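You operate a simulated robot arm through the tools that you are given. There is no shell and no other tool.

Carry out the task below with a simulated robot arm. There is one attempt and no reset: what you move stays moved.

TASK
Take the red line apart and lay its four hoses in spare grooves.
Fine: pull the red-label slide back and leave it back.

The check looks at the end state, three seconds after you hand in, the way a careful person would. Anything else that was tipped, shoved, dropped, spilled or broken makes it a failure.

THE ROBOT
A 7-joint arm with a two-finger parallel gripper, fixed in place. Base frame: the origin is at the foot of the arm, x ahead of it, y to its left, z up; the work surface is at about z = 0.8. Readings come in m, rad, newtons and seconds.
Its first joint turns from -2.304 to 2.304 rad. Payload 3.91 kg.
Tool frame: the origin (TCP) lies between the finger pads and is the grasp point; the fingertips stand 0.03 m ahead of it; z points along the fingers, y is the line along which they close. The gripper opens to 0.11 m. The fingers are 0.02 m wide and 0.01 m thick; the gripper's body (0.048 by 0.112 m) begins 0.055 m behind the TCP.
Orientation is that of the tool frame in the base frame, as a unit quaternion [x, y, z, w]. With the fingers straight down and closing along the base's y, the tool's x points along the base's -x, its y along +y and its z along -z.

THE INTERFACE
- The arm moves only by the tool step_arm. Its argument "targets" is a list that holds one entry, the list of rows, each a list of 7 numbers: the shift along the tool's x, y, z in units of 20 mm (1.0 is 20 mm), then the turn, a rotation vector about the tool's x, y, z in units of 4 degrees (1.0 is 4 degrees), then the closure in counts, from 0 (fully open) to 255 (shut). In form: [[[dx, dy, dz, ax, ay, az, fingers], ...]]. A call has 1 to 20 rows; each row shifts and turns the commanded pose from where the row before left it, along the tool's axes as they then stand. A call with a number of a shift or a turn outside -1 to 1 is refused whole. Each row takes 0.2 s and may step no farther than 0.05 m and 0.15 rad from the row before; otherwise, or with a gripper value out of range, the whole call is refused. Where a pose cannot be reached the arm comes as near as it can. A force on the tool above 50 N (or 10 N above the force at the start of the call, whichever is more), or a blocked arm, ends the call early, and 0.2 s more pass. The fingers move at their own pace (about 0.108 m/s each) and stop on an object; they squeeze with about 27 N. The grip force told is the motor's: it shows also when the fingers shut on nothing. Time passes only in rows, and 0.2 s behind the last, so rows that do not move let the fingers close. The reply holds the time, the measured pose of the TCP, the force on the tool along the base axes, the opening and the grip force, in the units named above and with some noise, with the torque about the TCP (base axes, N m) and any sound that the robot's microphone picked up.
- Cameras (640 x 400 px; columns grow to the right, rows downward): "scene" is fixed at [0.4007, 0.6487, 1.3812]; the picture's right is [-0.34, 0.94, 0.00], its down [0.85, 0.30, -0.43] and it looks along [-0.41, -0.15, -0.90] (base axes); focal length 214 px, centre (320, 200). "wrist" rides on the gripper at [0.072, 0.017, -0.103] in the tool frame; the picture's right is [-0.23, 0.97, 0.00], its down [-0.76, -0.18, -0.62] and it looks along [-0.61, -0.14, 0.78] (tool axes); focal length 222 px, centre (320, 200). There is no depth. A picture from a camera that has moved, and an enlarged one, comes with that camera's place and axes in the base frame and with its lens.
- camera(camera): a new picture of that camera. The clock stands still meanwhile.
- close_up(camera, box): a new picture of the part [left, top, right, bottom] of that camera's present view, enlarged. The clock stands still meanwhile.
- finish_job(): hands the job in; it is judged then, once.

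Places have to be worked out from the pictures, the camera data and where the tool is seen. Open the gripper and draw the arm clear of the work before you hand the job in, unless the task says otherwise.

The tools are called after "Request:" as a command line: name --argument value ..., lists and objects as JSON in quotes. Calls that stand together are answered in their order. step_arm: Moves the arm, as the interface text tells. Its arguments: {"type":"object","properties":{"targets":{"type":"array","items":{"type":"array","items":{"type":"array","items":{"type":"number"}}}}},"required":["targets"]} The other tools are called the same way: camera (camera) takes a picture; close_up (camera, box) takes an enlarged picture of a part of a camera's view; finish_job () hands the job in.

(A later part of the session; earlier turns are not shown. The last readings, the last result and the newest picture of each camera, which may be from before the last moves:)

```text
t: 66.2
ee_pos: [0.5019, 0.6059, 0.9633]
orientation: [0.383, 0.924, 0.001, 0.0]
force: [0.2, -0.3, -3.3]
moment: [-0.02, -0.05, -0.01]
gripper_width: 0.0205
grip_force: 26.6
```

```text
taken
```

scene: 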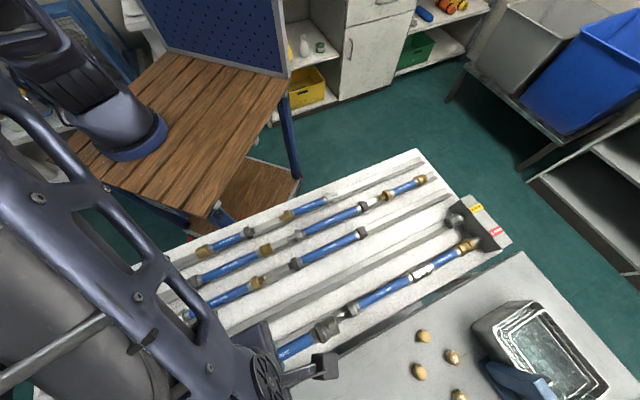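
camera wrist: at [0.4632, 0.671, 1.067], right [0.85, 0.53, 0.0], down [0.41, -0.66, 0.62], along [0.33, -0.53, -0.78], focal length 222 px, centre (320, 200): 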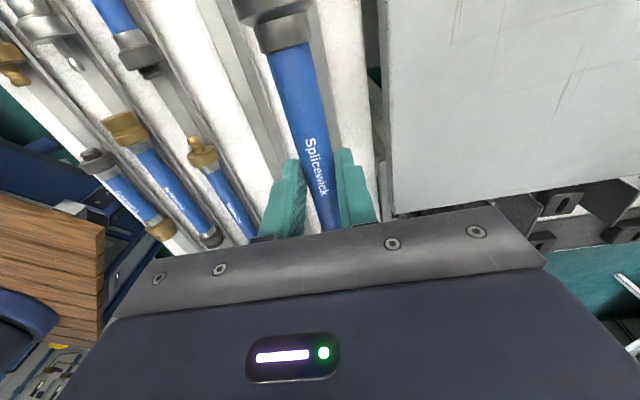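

Hose 3 hangs level. Carrying it to the free near end of the second groove (B), staying high over the knobs.

Request:
step_arm --targets '[[[-0.4, -0.25, 0, 0, 0, 0, 255], [-0.7, -0.45, 0, 0, 0, 0, 255], [-0.88, -0.55, 0, 0, 0, 0, 255], [-0.88, -0.55, 0, 0, 0, 0, 255], [-0.88, -0.55, 0, 0, 0, 0, 255], [-0.88, -0.55, 0, 0, 0, 0, 255], [-0.88, -0.55, 0, 0, 0, 0, 255], [-0.88, -0.55, 0, 0, 0, 0, 255], [-0.88, -0.55, 0, 0, 0, 0, 255], [-0.88, -0.55, 0, 0, 0, 0, 255], [-0.88, -0.55, 0, 0, 0, 0, 255], [-0.88, -0.55, 0, 0, 0, 0, 255], [-0.88, -0.55, 0, 0, 0, 0, 255], [-0.88, -0.55, 0, 0, 0, 0, 255], [-0.88, -0.55, 0, 0, 0, 0, 255], [-0.88, -0.55, 0, 0, 0, 0, 255], [-0.88, -0.55, 0, 0, 0, 0, 255], [-0.88, -0.55, 0, 0, 0, 0, 255], [-0.88, -0.55, 0, 0, 0, 0, 255], [-0.7, -0.4, 0, 0, 0, 0, 255]]]'

Request:
camera --camera "wrist"

Request:
close_up --camera "wrist" --box '[180, 0, 420, 150]'

Request:
camera --camera "scene"

```text
t: 70.4
ee_pos: [0.5912, 0.2219, 0.9623]
orientation: [0.381, 0.924, 0.0, 0.001]
force: [0.4, 0.8, -3.5]
moment: [-0.03, -0.06, -0.02]
gripper_width: 0.02
grip_force: 26.5
```

```text
taken
camera wrist: at [0.5523, 0.2856, 1.0666], right [0.85, 0.53, 0.0], down [0.41, -0.66, 0.62], along [0.33, -0.53, -0.78], focal length 222 px, centre (320, 200)
```

wrist: 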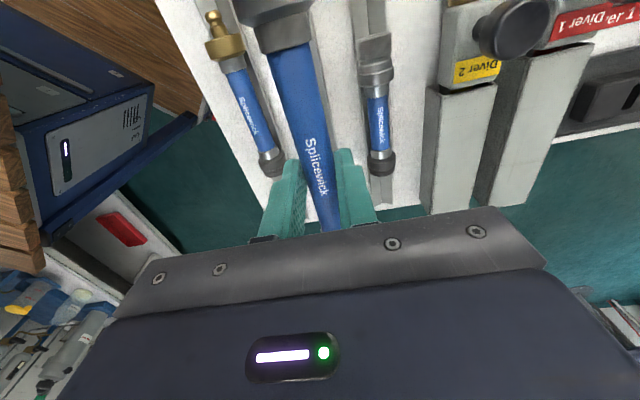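

```text
2.67 times, centred on (300, 75) of wrist
camera zoom: at [0.5523, 0.2856, 1.0666], right [0.85, 0.53, 0.0], down [0.41, -0.66, 0.62], along [0.33, -0.53, -0.78], focal length 592 px, centre (373, 533)
```

zoom: 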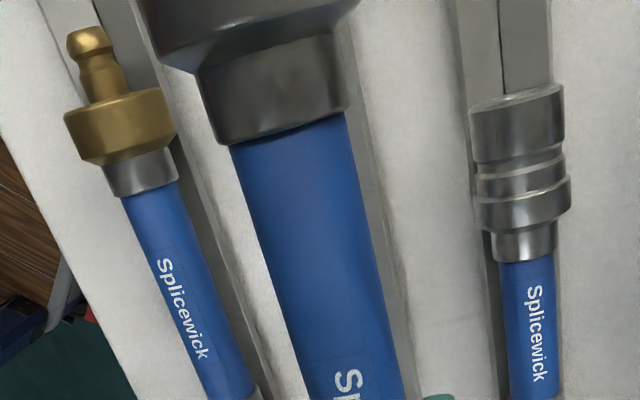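

```text
taken
```

scene: 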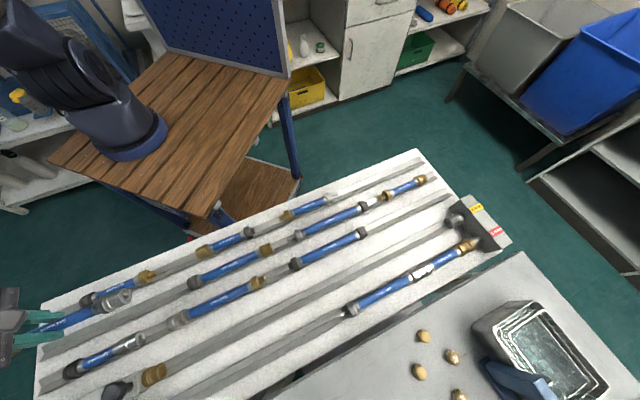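

TCP is over groove B (n ≈ 0.575, s ≈ 0.261), with neighbours ~35 mm clear on both sides. Descending to just above seating.

Request:
step_arm --targets '[[[0, -0.04, 0.3, 0, 0, 0, 255], [0, 0, 0.7, 0, 0, 0, 255], [0, 0, 0.8, 0, 0, 0, 255], [0, 0, 0.8, 0, 0, 0, 255], [0, 0, 0.8, 0, 0, 0, 255], [0, 0, 0.8, 0, 0, 0, 255], [0, 0, 0.6, 0, 0, 0, 255], [0, 0, 0.2, 0, 0, 0, 255]]]'

Request:
camera --camera "wrist"

Request:
close_up --camera "wrist" --box '[180, 0, 420, 150]'

Request:
close_up --camera "scene" --box '[0, 240, 160, 340]'

```text
t: 72.2
ee_pos: [0.5917, 0.2203, 0.8631]
orientation: [0.383, 0.924, 0.0, 0.0]
force: [0.1, -0.2, -2.2]
moment: [-0.08, -0.03, -0.03]
gripper_width: 0.0205
grip_force: 26.6
```

```text
taken
camera wrist: at [0.5523, 0.2855, 0.9668], right [0.85, 0.53, 0.0], down [0.41, -0.66, 0.62], along [0.33, -0.53, -0.78], focal length 222 px, centre (320, 200)
```

wrist: 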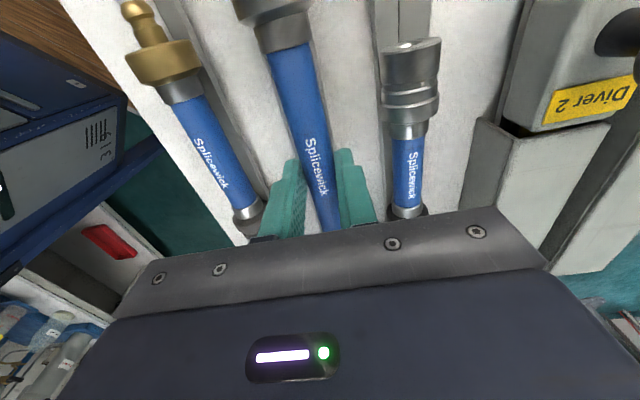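

```text
2.67 times, centred on (300, 75) of wrist
camera zoom: at [0.5523, 0.2855, 0.9668], right [0.85, 0.53, 0.0], down [0.41, -0.66, 0.62], along [0.33, -0.53, -0.78], focal length 592 px, centre (373, 533)
```

zoom: 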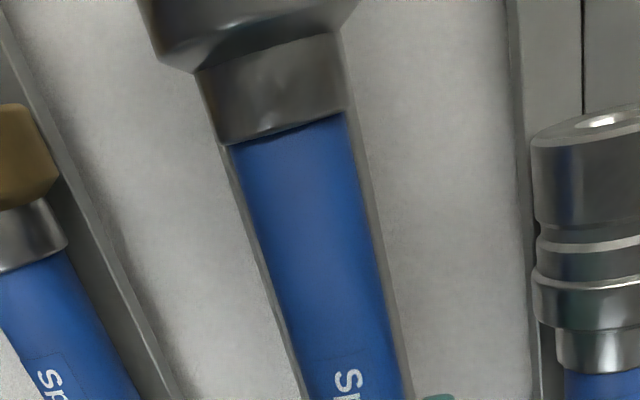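

```text
4.00 times, centred on (80, 290) of scene
camera zoom: at [0.4007, 0.6487, 1.3812], right [-0.34, 0.94, 0.0], down [0.85, 0.3, -0.43], along [-0.41, -0.15, -0.9], focal length 858 px, centre (1280, -160)
```

zoom: 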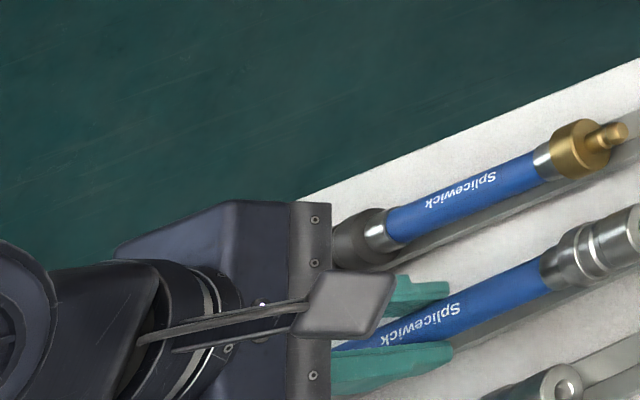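

Alignment is within ~1–2 mm; a tiny nudge, then lowering to seat hose 3.

Request:
step_arm --targets '[[[0, -0.06, 0.2, 0, 0, 0, 255], [0, 0, 0.2, 0, 0, 0, 255], [0, 0, 0.2, 0, 0, 0, 255], [0, 0, 0.15, 0, 0, 0, 255], [0, 0, 0.1, 0, 0, 0, 255], [0, 0, 0.05, 0, 0, 0, 255]]]'

```text
t: 73.6
ee_pos: [0.5907, 0.2214, 0.8468]
orientation: [0.383, 0.924, 0.001, 0.0]
force: [-1.9, -4.8, 21.0]
moment: [0.01, 0.0, 0.08]
gripper_width: 0.0205
grip_force: 27.0
```

It landed with 21 N. Opening slowly and rising.

Request:
step_arm --targets '[[[0, 0, -0.06, 0, 0, 0, 220], [0, 0, 0, 0, 0, 0, 160], [0, 0, 0, 0, 0, 0, 130], [0, 0, 0, 0, 0, 0, 130], [0, 0, -0.5, 0, 0, 0, 130], [0, 0, -1, 0, 0, 0, 130], [0, 0, -1, 0, 0, 0, 130], [0, 0, -1, 0, 0, 0, 130], [0, 0, -1, 0, 0, 0, 130], [0, 0, -1, 0, 0, 0, 130]]]'

Request:
camera --camera "wrist"

Request:
camera --camera "scene"

Request:
close_up --camera "wrist" --box '[200, 0, 440, 150]'

```text
t: 75.8
ee_pos: [0.5914, 0.2192, 0.9548]
orientation: [0.382, 0.924, 0.0, 0.0]
force: [0.8, 0.1, -0.4]
moment: [0.03, 0.0, 0.02]
gripper_width: 0.0538
grip_force: 0.1
```

```text
taken
camera wrist: at [0.5521, 0.2842, 1.0597], right [0.85, 0.53, 0.0], down [0.41, -0.66, 0.62], along [0.33, -0.53, -0.78], focal length 222 px, centre (320, 200)
```

wrist: 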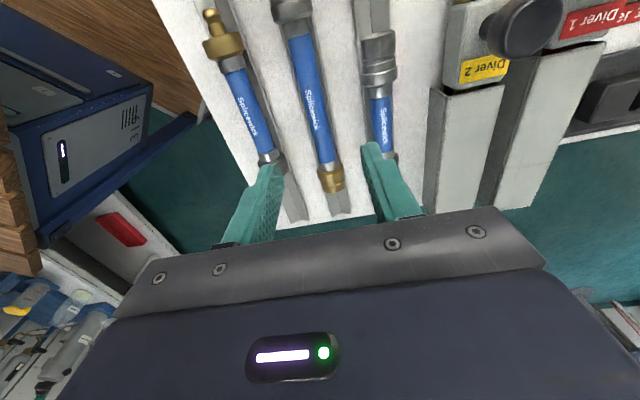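

```text
taken
```

scene: 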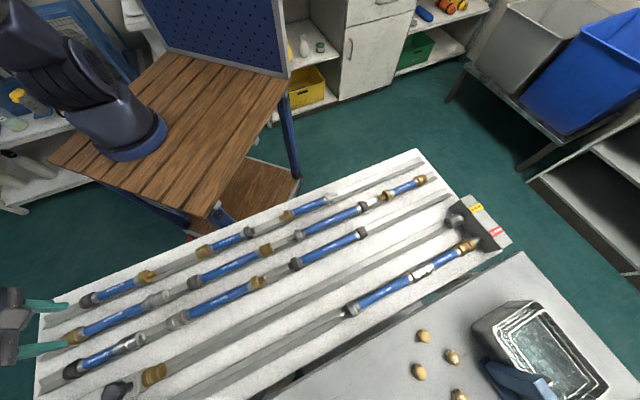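

```text
2.67 times, centred on (320, 75) of wrist
camera zoom: at [0.5521, 0.2842, 1.0597], right [0.85, 0.53, 0.0], down [0.41, -0.66, 0.62], along [0.33, -0.53, -0.78], focal length 592 px, centre (320, 533)
```

zoom: 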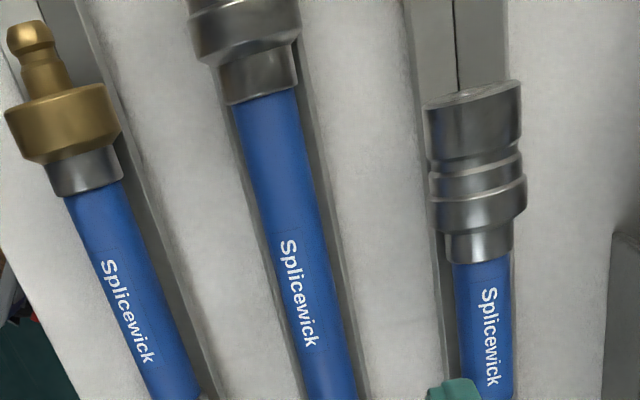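

Hose 3 is properly seated in groove B. Now I head back to hose 2 in the red line (centre s ≈ −0.33).

Request:
step_arm --targets '[[[0.96, 0.5, 0, 0, 0, 0, 130], [0.96, 0.5, 0, 0, 0, 0, 130], [0.96, 0.5, 0, 0, 0, 0, 130], [0.96, 0.5, 0, 0, 0, 0, 130], [0.96, 0.5, 0, 0, 0, 0, 130], [0.96, 0.5, 0, 0, 0, 0, 130], [0.96, 0.5, 0, 0, 0, 0, 130], [0.96, 0.5, 0, 0, 0, 0, 130], [0.96, 0.5, 0, 0, 0, 0, 130], [0.96, 0.5, 0, 0, 0, 0, 130], [0.96, 0.5, 0, 0, 0, 0, 130], [0.96, 0.5, 0, 0, 0, 0, 130], [0.96, 0.5, 0, 0, 0, 0, 130], [0.96, 0.5, 0, 0, 0, 0, 130], [0.96, 0.5, 0, 0, 0, 0, 130], [0.96, 0.5, 0, 0, 0, 0, 130], [0.96, 0.5, 0, 0, 0, 0, 130], [0.96, 0.5, 0, 0, 0, 0, 130], [0.96, 0.5, 0, 0, 0, 0, 130], [0.96, 0.5, 0, 0, 0, 0, 130]]]'

Request:
step_arm --targets '[[[0.96, 0.05, 0, 0, 0, 0, 130], [0.96, 0.05, 0, 0, 0, 0, 130], [0.96, 0.05, 0, 0, 0, 0, 130], [0.96, 0.05, 0, 0, 0, 0, 130], [0.96, 0.05, 0, 0, 0, 0, 130], [0.96, 0.05, 0, 0, 0, 0, 130], [0.96, 0.05, 0, 0, 0, 0, 130], [0.96, 0.05, 0, 0, 0, 0, 130], [0.96, 0.05, 0, 0, 0, 0, 130], [0.96, 0.05, 0, 0, 0, 0, 130]]]'

Request:
camera --camera "wrist"

Request:
close_up --camera "wrist" --box '[220, 0, 380, 100]'

Request:
close_up --camera "wrist" --box '[240, 100, 400, 200]'

Request:
camera --camera "scene"

```text
t: 80.0
ee_pos: [0.4594, 0.6348, 0.9561]
orientation: [0.382, 0.924, 0.001, -0.001]
force: [0.6, 0.0, -0.1]
moment: [0.02, 0.02, 0.0]
gripper_width: 0.0539
grip_force: 0.1
```

```text
t: 82.2
ee_pos: [0.3309, 0.7762, 0.9572]
orientation: [0.383, 0.924, 0.0, 0.0]
force: [-0.3, 0.0, 0.2]
moment: [-0.01, 0.04, 0.0]
gripper_width: 0.054
grip_force: 0.0
```

```text
taken
camera wrist: at [0.2913, 0.8403, 1.0613], right [0.85, 0.53, 0.0], down [0.41, -0.66, 0.62], along [0.33, -0.53, -0.78], focal length 222 px, centre (320, 200)
```

wrist: 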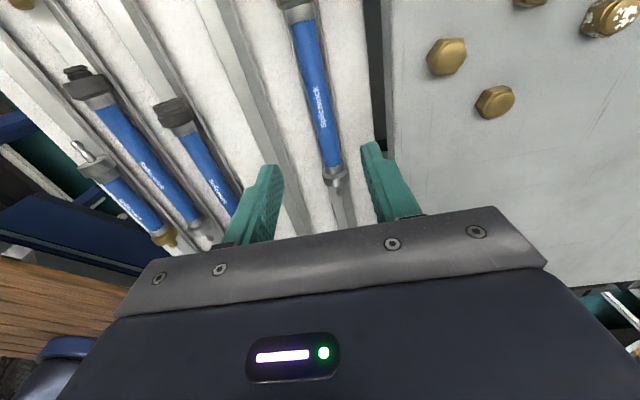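

```text
4.00 times, centred on (300, 50) of wrist
camera zoom: at [0.2913, 0.8403, 1.0613], right [0.85, 0.53, 0.0], down [0.41, -0.66, 0.62], along [0.33, -0.53, -0.78], focal length 888 px, centre (400, 800)
```

zoom: 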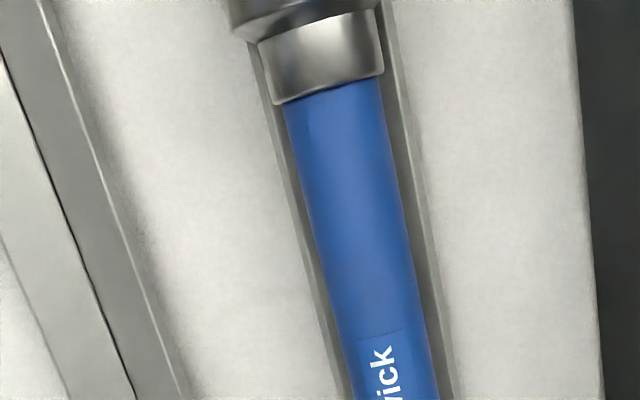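

```text
4.00 times, centred on (320, 150) of wrist
camera zoom: at [0.2913, 0.8403, 1.0613], right [0.85, 0.53, 0.0], down [0.41, -0.66, 0.62], along [0.33, -0.53, -0.78], focal length 888 px, centre (320, 400)
```

zoom: 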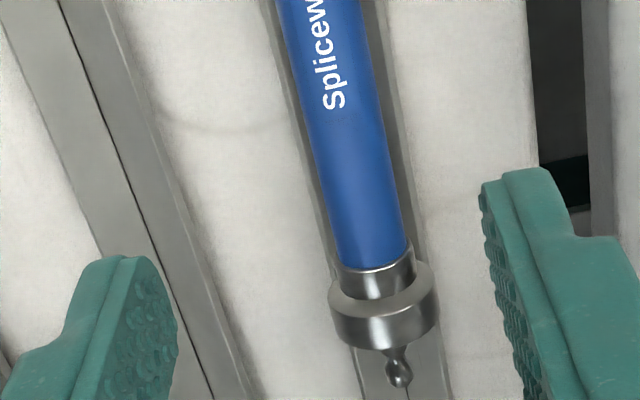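

```text
taken
```

scene: 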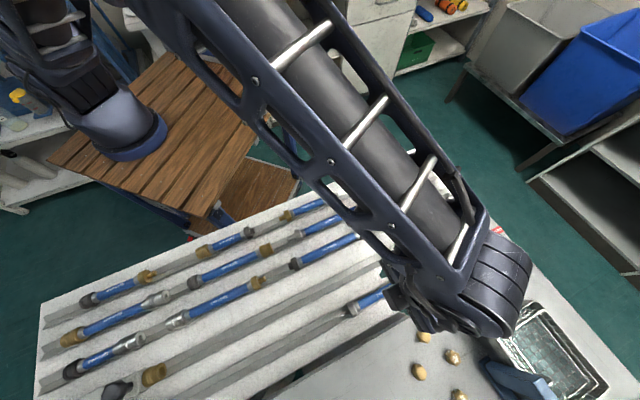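

Hose 2's body spans s ≈ −0.392 to −0.252; its centre line is at n ≈ 0.785. I'll centre at s ≈ −0.325, n ≈ 0.785 and descend.

Request:
step_arm --targets '[[[0.25, 0.11, 0.5, 0, 0, 0, 130], [0.25, 0, 1, 0, 0, 0, 130], [0, 0, 1, 0, 0, 0, 130], [0, 0, 1, 0, 0, 0, 130], [0, 0, 1, 0, 0, 0, 130], [0, 0, 0.75, 0, 0, 0, 130], [0, 0, 0.3, 0, 0, 0, 130], [0, 0, 0.1, 0, 0, 0, 130]]]'

Request:
camera --camera "wrist"

```text
t: 84.0
ee_pos: [0.3254, 0.7856, 0.8441]
orientation: [0.382, 0.924, 0.0, 0.0]
force: [-0.1, 0.4, 0.1]
moment: [0.01, -0.01, 0.04]
gripper_width: 0.054
grip_force: 0.1
```

```text
taken
camera wrist: at [0.2868, 0.8496, 0.9474], right [0.85, 0.53, 0.0], down [0.41, -0.66, 0.62], along [0.33, -0.53, -0.78], focal length 222 px, centre (320, 200)
```

wrist: 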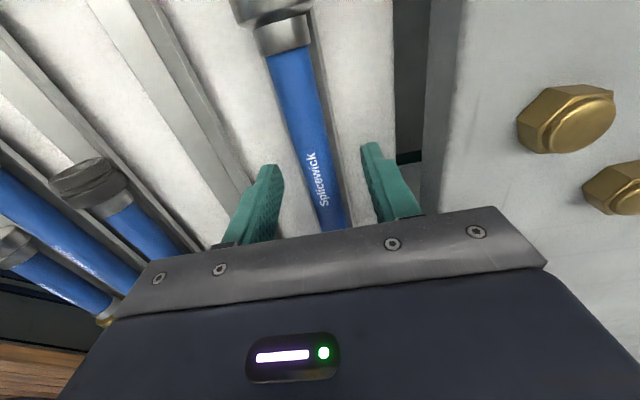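

Well positioned; the brass pieces on the table are clear of the gripper. Closing on hose 2.

Request:
step_arm --targets '[[[0, 0, 0, 0, 0, 0, 190], [0, 0, 0, 0, 0, 0, 255], [0, 0, 0, 0, 0, 0, 255]]]'

```text
t: 84.8
ee_pos: [0.3244, 0.7854, 0.8427]
orientation: [0.383, 0.924, 0.0, 0.0]
force: [-3.5, -6.8, 1.4]
moment: [-0.19, 0.07, 0.01]
gripper_width: 0.0203
grip_force: 26.8
```

Hose 2 is held (20.3 mm). Pulling it toward the slide in small steps to open the steel joint to hose 1.

Request:
step_arm --targets '[[[-0.15, -0.02, 0, 0, 0, 0, 255], [-0.15, 0, 0, 0, 0, 0, 255], [-0.15, 0, 0, 0, 0, 0, 255], [-0.15, 0, 0, 0, 0, 0, 255]]]'

Request:
camera --camera "wrist"

Request:
close_up --camera "scene" --box '[340, 200, 520, 312]'

```text
t: 85.8
ee_pos: [0.334, 0.7764, 0.8424]
orientation: [0.381, 0.924, 0.0, -0.001]
force: [-3.9, 3.6, 2.4]
moment: [0.04, 0.1, -0.02]
gripper_width: 0.0203
grip_force: 27.0
```

```text
taken
camera wrist: at [0.2946, 0.8406, 0.9473], right [0.85, 0.53, 0.0], down [0.41, -0.66, 0.62], along [0.33, -0.53, -0.78], focal length 222 px, centre (320, 200)
```

wrist: 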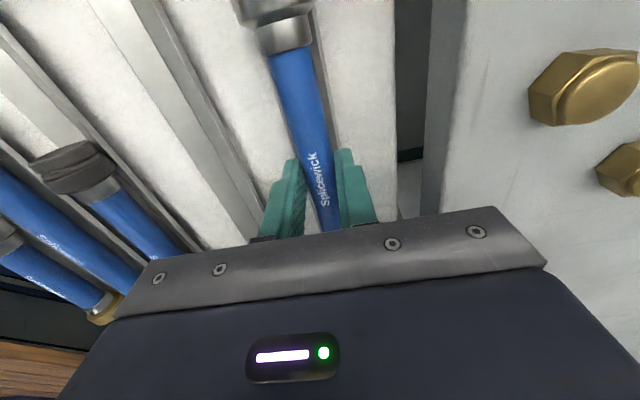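

```text
3.56 times, centred on (430, 256) of scene
camera zoom: at [0.4007, 0.6487, 1.3812], right [-0.34, 0.94, 0.0], down [0.85, 0.3, -0.43], along [-0.41, -0.15, -0.9], focal length 763 px, centre (-71, 1)
```

zoom: 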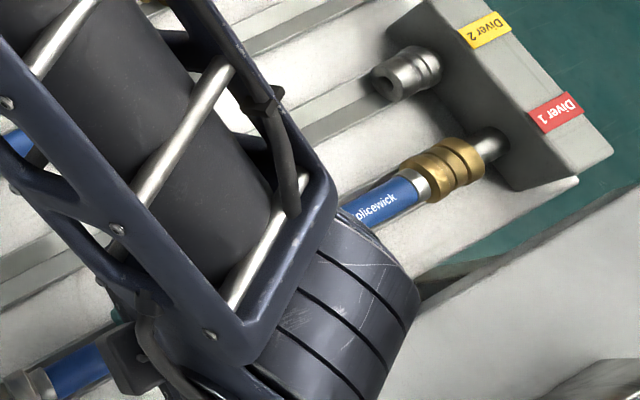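

The port joint hasn't moved, and the hose came 13 mm at little force, so the steel joint is opening. Continuing the pull.

Request:
step_arm --targets '[[[-0.15, 0, 0, 0, 0, 0, 255], [-0.15, 0, 0, 0, 0, 0, 255], [-0.15, 0, 0, 0, 0, 0, 255], [-0.15, 0, 0, 0, 0, 0, 255], [-0.2, 0, 0, 0, 0, 0, 255], [-0.2, 0, 0, 0, 0, 0, 255], [-0.2, 0, 0, 0, 0, 0, 255], [-0.2, 0, 0, 0, 0, 0, 255]]]'

Request:
camera --camera "wrist"

Request:
close_up --camera "scene" --box '[320, 200, 520, 325]'

```text
t: 87.6
ee_pos: [0.3534, 0.7561, 0.8424]
orientation: [0.383, 0.924, 0.0, -0.001]
force: [-4.3, 1.9, 1.3]
moment: [0.01, 0.13, -0.01]
gripper_width: 0.0205
grip_force: 26.8
```

```text
taken
camera wrist: at [0.3147, 0.8208, 0.9469], right [0.85, 0.53, 0.0], down [0.41, -0.66, 0.62], along [0.33, -0.53, -0.78], focal length 222 px, centre (320, 200)
```

wrist: 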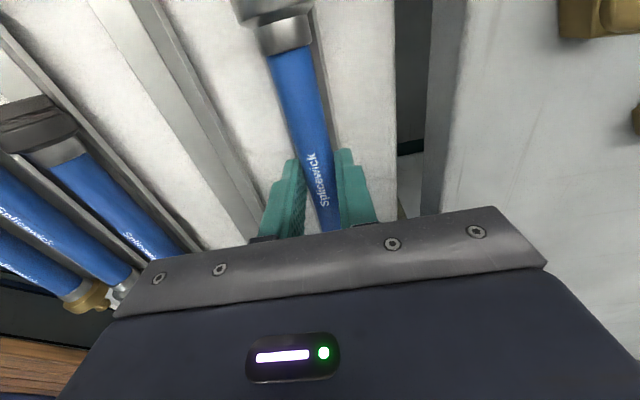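

```text
3.20 times, centred on (420, 262) of scene
camera zoom: at [0.4007, 0.6487, 1.3812], right [-0.34, 0.94, 0.0], down [0.85, 0.3, -0.43], along [-0.41, -0.15, -0.9], focal length 686 px, centre (0, 0)
```

zoom: 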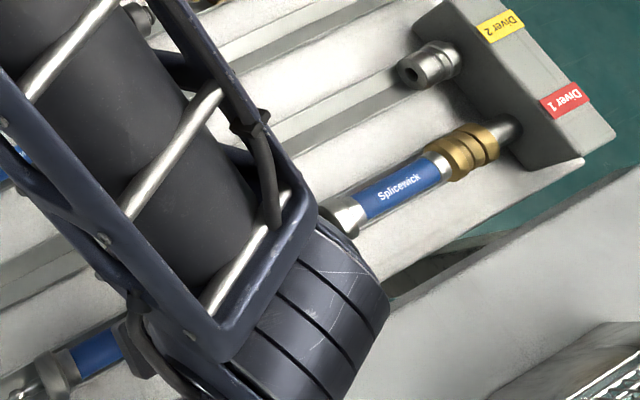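

Hose 1 stayed on the port while hose 2 has come 41 mm, more than any pin's length. A bit more clearance, then a slow lift.

Request:
step_arm --targets '[[[-0.25, 0, 0, 0, 0, 0, 255], [-0.25, 0, 0, 0, 0, 0, 255], [0, 0, 0, 0, 0, 0, 255], [0, 0, -0.1, 0, 0, 0, 255], [0, 0, -0.1, 0, 0, 0, 255], [0, 0, -0.1, 0, 0, 0, 255], [0, 0, -0.15, 0, 0, 0, 255], [0, 0, -0.2, 0, 0, 0, 255]]]'

Request:
camera --camera "wrist"

Request:
close_up --camera "scene" --box '[300, 200, 500, 325]'

```text
t: 89.4
ee_pos: [0.3611, 0.7505, 0.8572]
orientation: [0.383, 0.924, -0.001, 0.0]
force: [0.1, 0.3, -3.6]
moment: [-0.02, -0.04, -0.02]
gripper_width: 0.0202
grip_force: 27.3
```

```text
taken
camera wrist: at [0.3222, 0.8142, 0.961], right [0.85, 0.53, 0.0], down [0.41, -0.66, 0.62], along [0.33, -0.53, -0.78], focal length 222 px, centre (320, 200)
```

wrist: 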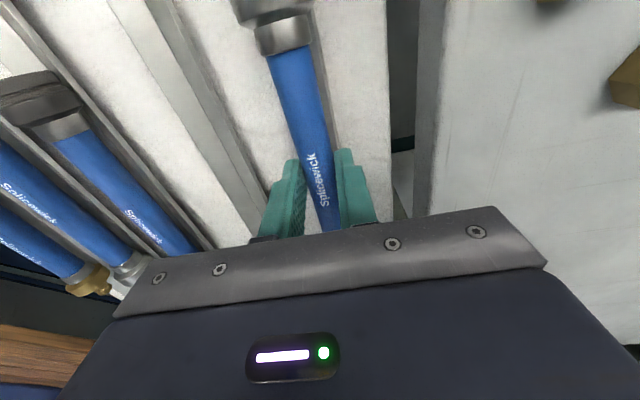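

```text
3.20 times, centred on (400, 262) of scene
camera zoom: at [0.4007, 0.6487, 1.3812], right [-0.34, 0.94, 0.0], down [0.85, 0.3, -0.43], along [-0.41, -0.15, -0.9], focal length 686 px, centre (64, 0)
```

zoom: 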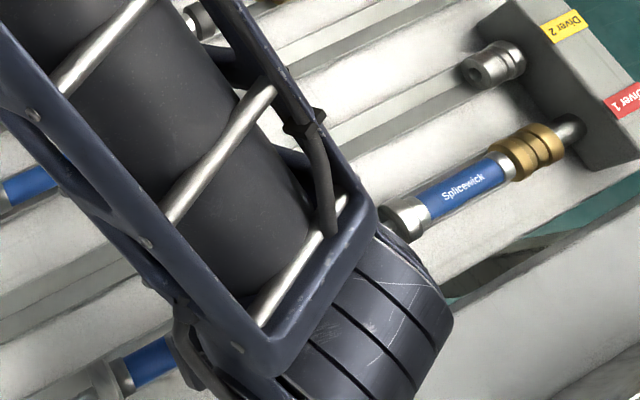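

Hose 2 is free and hanging level (3.6 N). Lifting to travel height.

Request:
step_arm --targets '[[[0, 0, -0.3, 0, 0, 0, 255], [0, 0, -0.5, 0, 0, 0, 255], [0, 0, -0.6, 0, 0, 0, 255], [0, 0, -0.6, 0, 0, 0, 255], [0, 0, -0.6, 0, 0, 0, 255], [0, 0, -0.6, 0, 0, 0, 255], [0, 0, -0.6, 0, 0, 0, 255], [0, 0, -0.6, 0, 0, 0, 255], [0, 0, -0.5, 0, 0, 0, 255], [0, 0, -0.4, 0, 0, 0, 255]]]'

Request:
step_arm --targets '[[[0.3, -0.4, 0, 0, 0, 0, 255], [0.6, -0.7, 0, 0, 0, 0, 255], [0.7, -0.85, 0, 0, 0, 0, 255], [0.7, -0.85, 0, 0, 0, 0, 255], [0.7, -0.85, 0, 0, 0, 0, 255], [0.7, -0.85, 0, 0, 0, 0, 255], [0.7, -0.85, 0, 0, 0, 0, 255], [0.7, -0.85, 0, 0, 0, 0, 255], [0.7, -0.85, 0, 0, 0, 0, 255], [0.7, -0.85, 0, 0, 0, 0, 255]]]'

Request:
camera --camera "wrist"

Request:
camera --camera "scene"

```text
t: 91.6
ee_pos: [0.3613, 0.7507, 0.9619]
orientation: [0.383, 0.924, 0.0, 0.0]
force: [-0.3, -0.3, -3.7]
moment: [-0.06, -0.01, -0.01]
gripper_width: 0.0203
grip_force: 26.8
```

```text
t: 93.8
ee_pos: [0.156, 0.7291, 0.9627]
orientation: [0.382, 0.924, -0.001, 0.0]
force: [0.7, -0.5, -2.7]
moment: [-0.01, 0.02, 0.02]
gripper_width: 0.0205
grip_force: 27.0
```

```text
taken
camera wrist: at [0.1177, 0.7943, 1.0667], right [0.85, 0.53, 0.0], down [0.41, -0.66, 0.62], along [0.33, -0.53, -0.78], focal length 222 px, centre (320, 200)
```

wrist: 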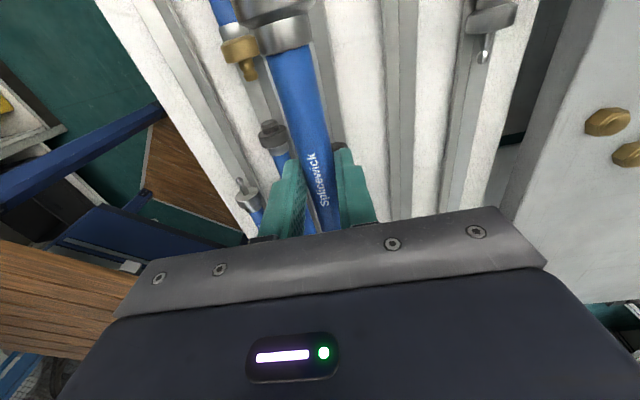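

```text
taken
```

scene: 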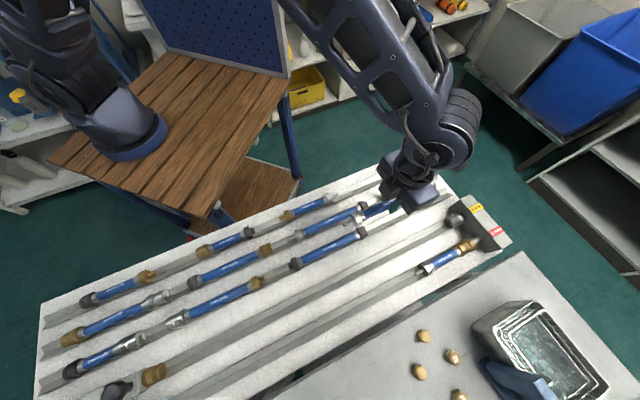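

Hose 1 is still on the port, with its steel pin exposed. Continuing with hose 2 to the far free stretch of groove A (target s ≈ −0.508, n ≈ 0.5065).

Request:
step_arm --targets '[[[0.45, -0.5, 0, 0, 0, 0, 255], [0.7, -0.8, 0, 0, 0, 0, 255], [0.7, -0.8, 0, 0, 0, 0, 255], [0.7, -0.8, 0, 0, 0, 0, 255], [0.7, -0.8, 0, 0, 0, 0, 255], [0.7, -0.8, 0, 0, 0, 0, 255], [0.7, -0.8, 0, 0, 0, 0, 255], [0.49, -0.66, 0, 0, 0, 0, 255]]]'

Request:
camera --camera "wrist"

Request:
close_up --camera "wrist" --box '[180, 0, 420, 150]'

Request:
camera --camera "scene"

```text
t: 95.6
ee_pos: [0.0005, 0.7172, 0.9617]
orientation: [0.382, 0.924, 0.0, 0.0]
force: [0.5, 0.5, -3.7]
moment: [-0.03, -0.01, 0.0]
gripper_width: 0.0204
grip_force: 27.3
```

```text
taken
camera wrist: at [-0.0385, 0.7817, 1.0663], right [0.85, 0.53, 0.0], down [0.41, -0.66, 0.62], along [0.33, -0.53, -0.78], focal length 222 px, centre (320, 200)
```

wrist: 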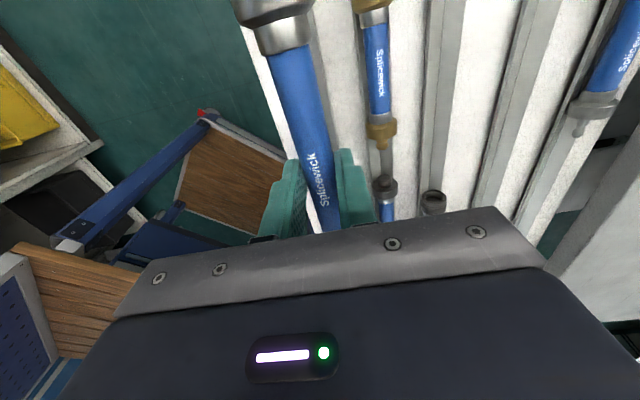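

```text
2.67 times, centred on (300, 75) of wrist
camera zoom: at [-0.0385, 0.7817, 1.0663], right [0.85, 0.53, 0.0], down [0.41, -0.66, 0.62], along [0.33, -0.53, -0.78], focal length 592 px, centre (373, 533)
```

zoom: 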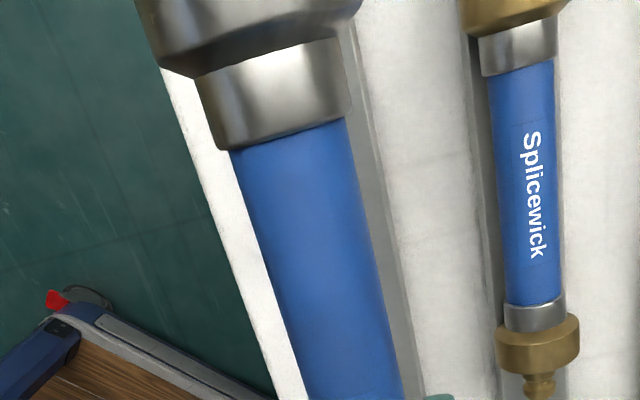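

```text
taken
```

scene: 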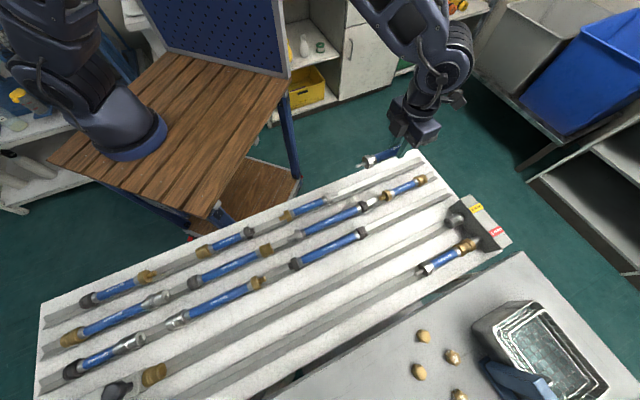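

TCP is above groove A's far end (s −0.507, n 0.5075), with the neighbouring stored hose clear. Descending to just above seating.

Request:
step_arm --targets '[[[0, -0.03, 0.3, 0, 0, 0, 255], [0, 0, 0.7, 0, 0, 0, 255], [0, 0, 0.8, 0, 0, 0, 255], [0, 0, 0.8, 0, 0, 0, 255], [0, 0, 0.8, 0, 0, 0, 255], [0, 0, 0.8, 0, 0, 0, 255], [0, 0, 0.6, 0, 0, 0, 255], [0, 0, 0.2, 0, 0, 0, 255]]]'

Request:
camera --camera "wrist"

Request:
close_up --camera "wrist" --box '[180, 0, 420, 150]'

Request:
close_up --camera "scene" --box '[300, 100, 460, 200]'

```text
t: 97.4
ee_pos: [-0.0011, 0.715, 0.8624]
orientation: [0.382, 0.924, 0.0, 0.0]
force: [-0.1, -0.1, -3.7]
moment: [-0.02, -0.04, -0.02]
gripper_width: 0.0204
grip_force: 27.4
```

```text
taken
camera wrist: at [-0.0393, 0.7807, 0.9664], right [0.85, 0.53, 0.0], down [0.41, -0.66, 0.62], along [0.33, -0.53, -0.78], focal length 222 px, centre (320, 200)
```

wrist: 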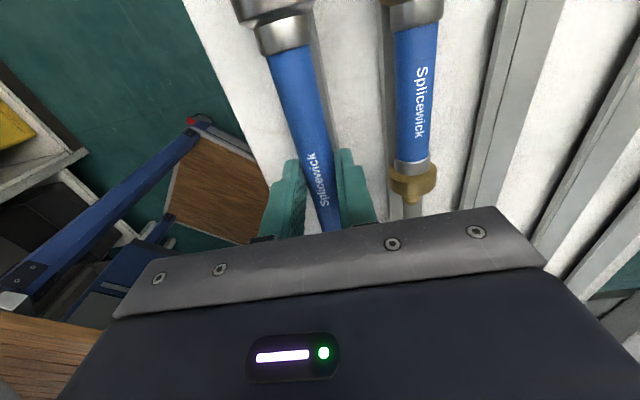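

```text
2.67 times, centred on (300, 75) of wrist
camera zoom: at [-0.0393, 0.7807, 0.9664], right [0.85, 0.53, 0.0], down [0.41, -0.66, 0.62], along [0.33, -0.53, -0.78], focal length 592 px, centre (373, 533)
```

zoom: 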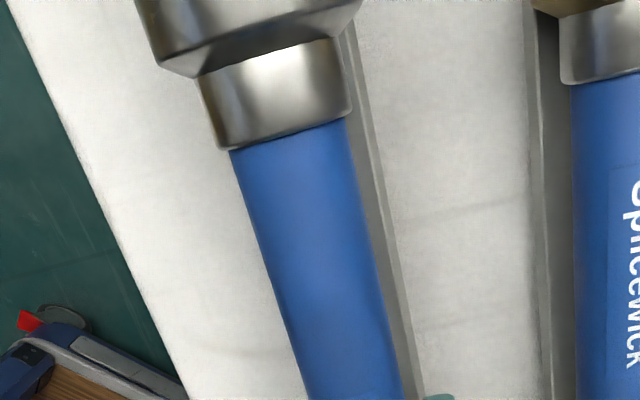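

```text
4.00 times, centred on (380, 150) of scene
camera zoom: at [0.4007, 0.6487, 1.3812], right [-0.34, 0.94, 0.0], down [0.85, 0.3, -0.43], along [-0.41, -0.15, -0.9], focal length 858 px, centre (80, 400)
```

zoom: 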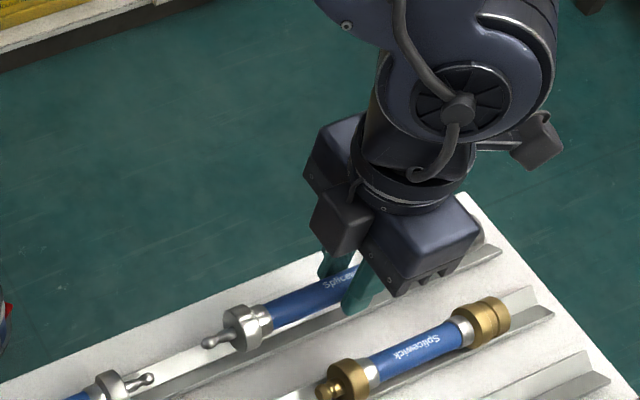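

Relative to the groove's rim the hose sits ~2–3 mm too close to the robot, so I'll nudge it outward and lower to seat it.

Request:
step_arm --targets '[[[0, 0.12, 0.2, 0, 0, 0, 255], [0, 0, 0.2, 0, 0, 0, 255], [0, 0, 0.2, 0, 0, 0, 255], [0, 0, 0.15, 0, 0, 0, 255], [0, 0, 0.1, 0, 0, 0, 255]]]'

```text
t: 98.6
ee_pos: [0.0011, 0.7173, 0.8458]
orientation: [0.383, 0.924, 0.0, 0.0]
force: [0.7, -2.8, 2.5]
moment: [0.25, 0.24, 0.11]
gripper_width: 0.0204
grip_force: 27.2
```

First contact at z 0.8458; going down another 2 mm gently.

Request:
step_arm --targets '[[[0, 0, 0.05, 0, 0, 0, 255], [0, 0, 0.05, 0, 0, 0, 255]]]'

Request:
close_up --camera "wrist" --box '[180, 0, 420, 150]'

Request:
close_up --camera "scene" --box '[300, 120, 460, 220]'

```text
t: 99.2
ee_pos: [0.0013, 0.7184, 0.845]
orientation: [0.382, 0.924, 0.001, -0.001]
force: [1.2, -18.9, 27.8]
moment: [-0.37, -0.12, 0.16]
gripper_width: 0.0206
grip_force: 26.8
```

```text
2.67 times, centred on (300, 75) of wrist
camera zoom: at [-0.0377, 0.7829, 0.9494], right [0.85, 0.53, 0.0], down [0.41, -0.66, 0.62], along [0.33, -0.53, -0.78], focal length 592 px, centre (373, 533)
```

zoom: 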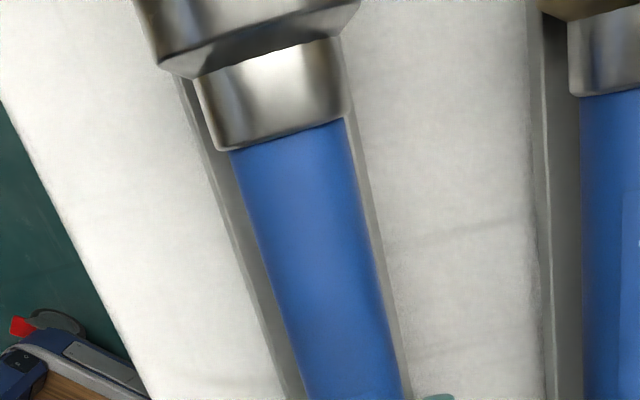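

```text
4.00 times, centred on (380, 170) of scene
camera zoom: at [0.4007, 0.6487, 1.3812], right [-0.34, 0.94, 0.0], down [0.85, 0.3, -0.43], along [-0.41, -0.15, -0.9], focal length 858 px, centre (80, 320)
```

zoom: 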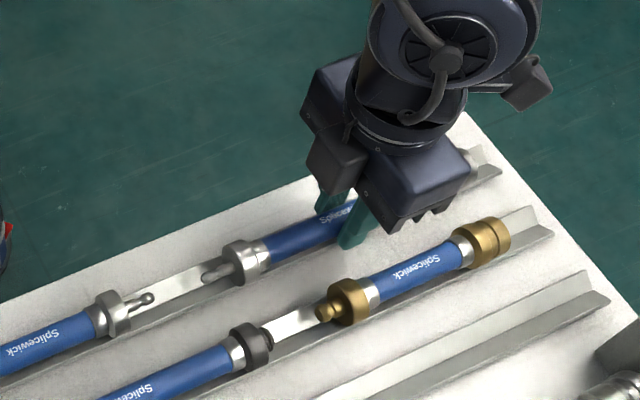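

Now the view shows the hose ~2.4 mm too far outward (groove centre ≈ 0.5065, side force confirms). I'll raise 3 mm, shift back 2.4 mm, and re-seat.

Request:
step_arm --targets '[[[0, 0, -0.15, 0, 0, 0, 255], [0, -0.12, 0, 0, 0, 0, 255], [0, 0, 0, 0, 0, 0, 255], [0, 0, 0.1, 0, 0, 0, 255]]]'

Request:
close_up --camera "wrist" --box '[180, 0, 420, 150]'

```text
t: 100.2
ee_pos: [0.0005, 0.7183, 0.8444]
orientation: [0.383, 0.924, 0.0, 0.0]
force: [1.6, -6.6, 3.9]
moment: [0.28, 0.33, 0.23]
gripper_width: 0.0205
grip_force: 27.1
```

```text
2.67 times, centred on (300, 75) of wrist
camera zoom: at [-0.0386, 0.7819, 0.9487], right [0.85, 0.53, 0.0], down [0.41, -0.66, 0.62], along [0.33, -0.53, -0.78], focal length 592 px, centre (373, 533)
```

zoom: 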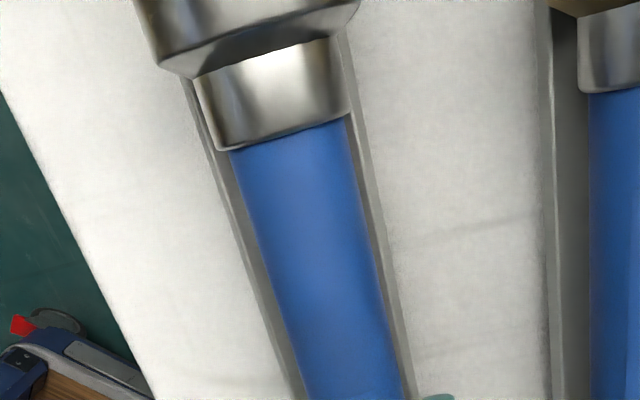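

It's centred now; only the socket end is touching (slight pitch torque). Lowering 2 mm more, then releasing.

Request:
step_arm --targets '[[[0, 0, 0.05, 0, 0, 0, 255], [0, 0, 0.05, 0, 0, 0, 255]]]'

```text
t: 100.8
ee_pos: [0.0002, 0.7179, 0.8434]
orientation: [0.381, 0.924, 0.001, -0.001]
force: [0.1, -17.1, 28.4]
moment: [-0.19, 0.02, 0.15]
gripper_width: 0.0205
grip_force: 26.6
```

Both ends are seated now (28 N, little torque). I'll relax slightly and open.

Request:
step_arm --targets '[[[0, -0.02, -0.08, 0, 0, 0, 255], [0, 0, 0, 0, 0, 0, 220], [0, 0, 0, 0, 0, 0, 160], [0, 0, 0, 0, 0, 0, 130], [0, 0, 0, 0, 0, 0, 130], [0, 0, -0.5, 0, 0, 0, 130], [0, 0, -1, 0, 0, 0, 130], [0, 0, -1, 0, 0, 0, 130], [0, 0, -1, 0, 0, 0, 130], [0, 0, -1, 0, 0, 0, 130], [0, 0, -1, 0, 0, 0, 130]]]'

Request:
camera --camera "wrist"

Request:
camera --camera "scene"

Request:
close_up --camera "wrist" --box '[180, 0, 420, 150]'

```text
t: 103.2
ee_pos: [0.0008, 0.717, 0.9527]
orientation: [0.382, 0.924, 0.0, 0.0]
force: [0.0, -0.6, 0.2]
moment: [0.01, 0.0, 0.03]
gripper_width: 0.054
grip_force: 0.1
```

```text
taken
camera wrist: at [-0.0391, 0.7813, 1.0574], right [0.85, 0.53, 0.0], down [0.41, -0.66, 0.62], along [0.33, -0.53, -0.78], focal length 222 px, centre (320, 200)
```

wrist: 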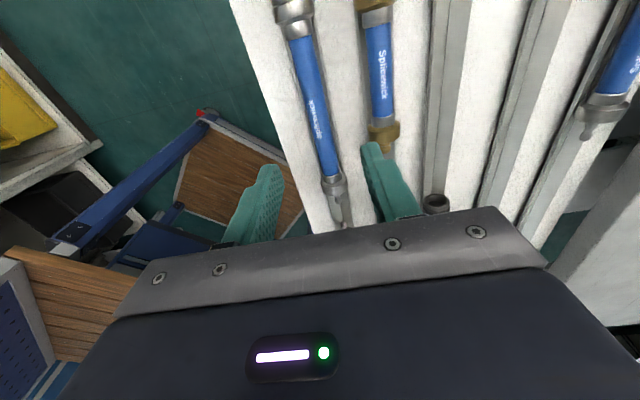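

```text
taken
```

scene: 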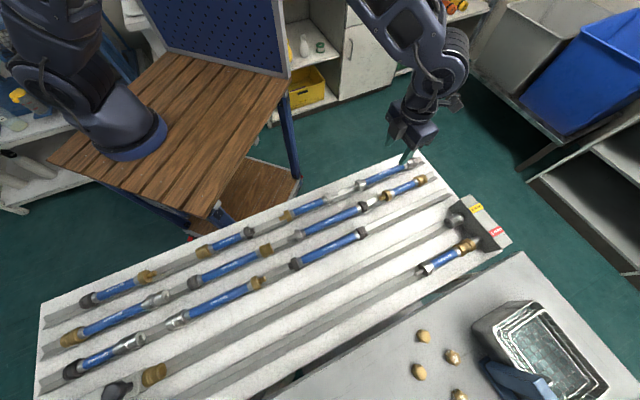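

```text
2.67 times, centred on (300, 75) of wrist
camera zoom: at [-0.0391, 0.7813, 1.0574], right [0.85, 0.53, 0.0], down [0.41, -0.66, 0.62], along [0.33, -0.53, -0.78], focal length 592 px, centre (373, 533)
```

zoom: 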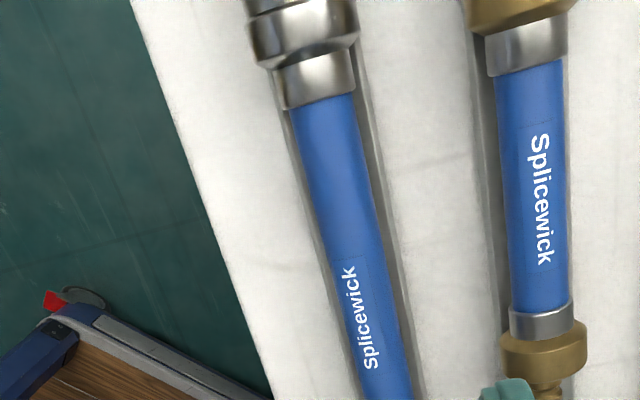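

Hose 2 is seated in groove A's far end. Now over to the last one, hose 1, still on the Diver 1 port.

Request:
step_arm --targets '[[[0, 0.9, 0, 0, 0, 0, 130], [0, 0.93, 0, 0, 0, 0, 130], [0, 0.93, 0, 0, 0, 0, 130], [0, 0.93, 0, 0, 0, 0, 130], [0, 0.93, 0, 0, 0, 0, 130], [0, 0.93, 0, 0, 0, 0, 130], [0, 0.93, 0, 0, 0, 0, 130], [0, 0.93, 0, 0, 0, 0, 130], [0, 0.93, 0, 0, 0, 0, 130], [0, 0.93, 0, 0, 0, 0, 130], [0, 0.93, 0, 0, 0, 0, 130], [0, 0.93, 0, 0, 0, 0, 130], [0, 0.93, 0, 0, 0, 0, 130], [0, 0.93, 0, 0, 0, 0, 130], [0, 0.9, 0, 0, 0, 0, 130]]]'

Request:
camera --camera "wrist"

Request:
close_up --camera "wrist" --box '[220, 0, 380, 100]'

Request:
close_up --camera "wrist" --box '[240, 100, 400, 200]'

Request:
camera --camera "scene"

```text
t: 106.4
ee_pos: [0.1964, 0.9137, 0.9538]
orientation: [0.382, 0.924, 0.0, 0.0]
force: [-0.3, -0.1, -0.6]
moment: [-0.02, 0.0, 0.0]
gripper_width: 0.0537
grip_force: 0.0
```

```text
taken
camera wrist: at [0.1568, 0.9776, 1.0581], right [0.85, 0.53, 0.0], down [0.41, -0.66, 0.62], along [0.33, -0.53, -0.78], focal length 222 px, centre (320, 200)
```

wrist: 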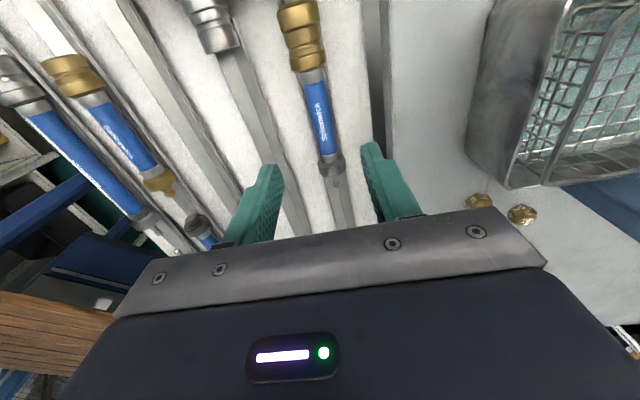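

```text
4.00 times, centred on (300, 50) of wrist
camera zoom: at [0.1568, 0.9776, 1.0581], right [0.85, 0.53, 0.0], down [0.41, -0.66, 0.62], along [0.33, -0.53, -0.78], focal length 888 px, centre (400, 800)
```

zoom: 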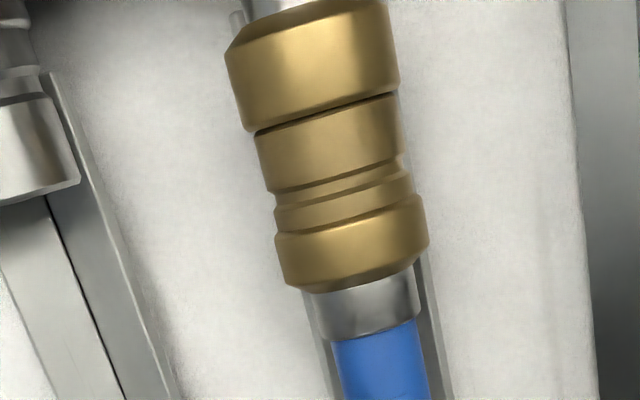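

```text
4.00 times, centred on (320, 150) of wrist
camera zoom: at [0.1568, 0.9776, 1.0581], right [0.85, 0.53, 0.0], down [0.41, -0.66, 0.62], along [0.33, -0.53, -0.78], focal length 888 px, centre (320, 400)
```

zoom: 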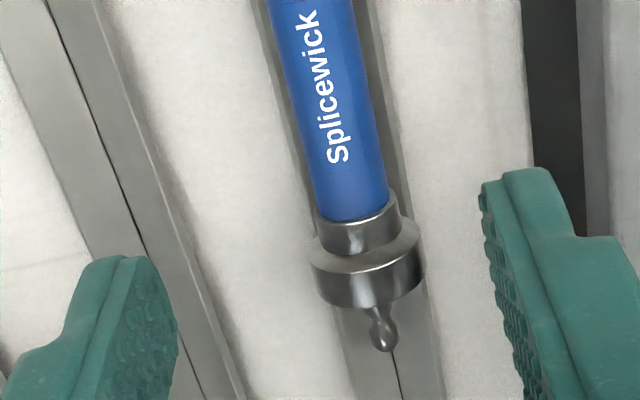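

```text
taken
```

scene: 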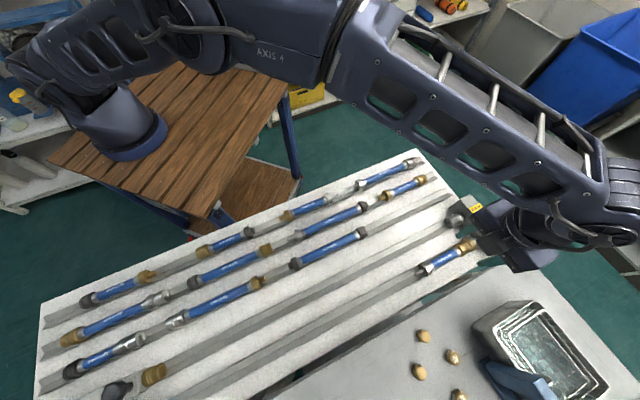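

Hose 1's body spans s ≈ −0.538 to −0.463, and the TCP is right over its middle (s −0.507, n 0.785). The wire basket is ≥ 80 mm away from the gripper. Descending.

Request:
step_arm --targets '[[[0, 0, 0.5, 0, 0, 0, 130], [-0.05, 0, 1, 0, 0, 0, 130], [0, 0, 1, 0, 0, 0, 130], [0, 0, 1, 0, 0, 0, 130], [0, 0, 1, 0, 0, 0, 130], [0, 0, 0.6, 0, 0, 0, 130], [0, 0, 0.3, 0, 0, 0, 130], [0, 0, 0.1, 0, 0, 0, 130]]]'

Request:
camera --camera "wrist"

Request:
camera --camera "scene"

```text
t: 108.2
ee_pos: [0.1979, 0.9138, 0.8437]
orientation: [0.383, 0.924, 0.0, 0.0]
force: [-0.5, 0.4, 0.3]
moment: [-0.02, 0.01, -0.03]
gripper_width: 0.054
grip_force: 0.1
```

```text
taken
camera wrist: at [0.158, 0.9776, 0.9483], right [0.85, 0.53, 0.0], down [0.41, -0.66, 0.62], along [0.33, -0.53, -0.78], focal length 222 px, centre (320, 200)
```

wrist: 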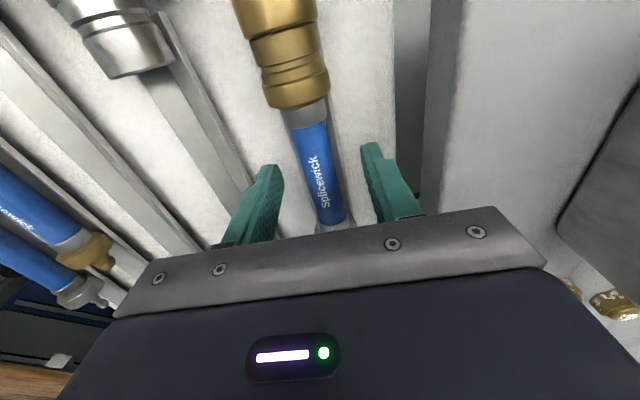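

```text
taken
```

scene: 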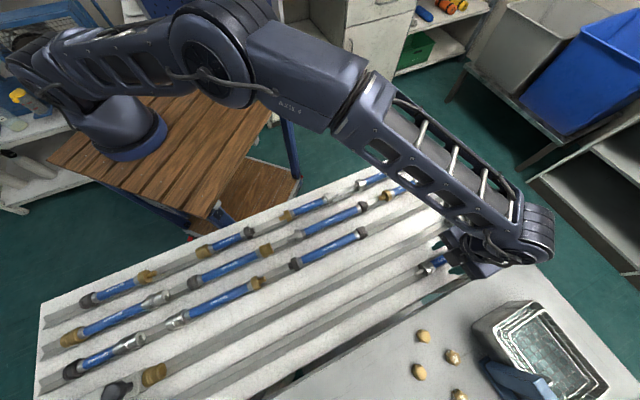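

The fingers straddle hose 1 with no contact so far. Closing on it.

Request:
step_arm --targets '[[[0, 0, 0, 0, 0, 0, 190], [0, 0, 0, 0, 0, 0, 255], [0, 0, 0, 0, 0, 0, 255]]]'

```text
t: 109.0
ee_pos: [0.1969, 0.9129, 0.8439]
orientation: [0.383, 0.924, 0.0, -0.001]
force: [-1.2, -2.3, -0.1]
moment: [-0.08, 0.01, -0.03]
gripper_width: 0.0202
grip_force: 26.9
```

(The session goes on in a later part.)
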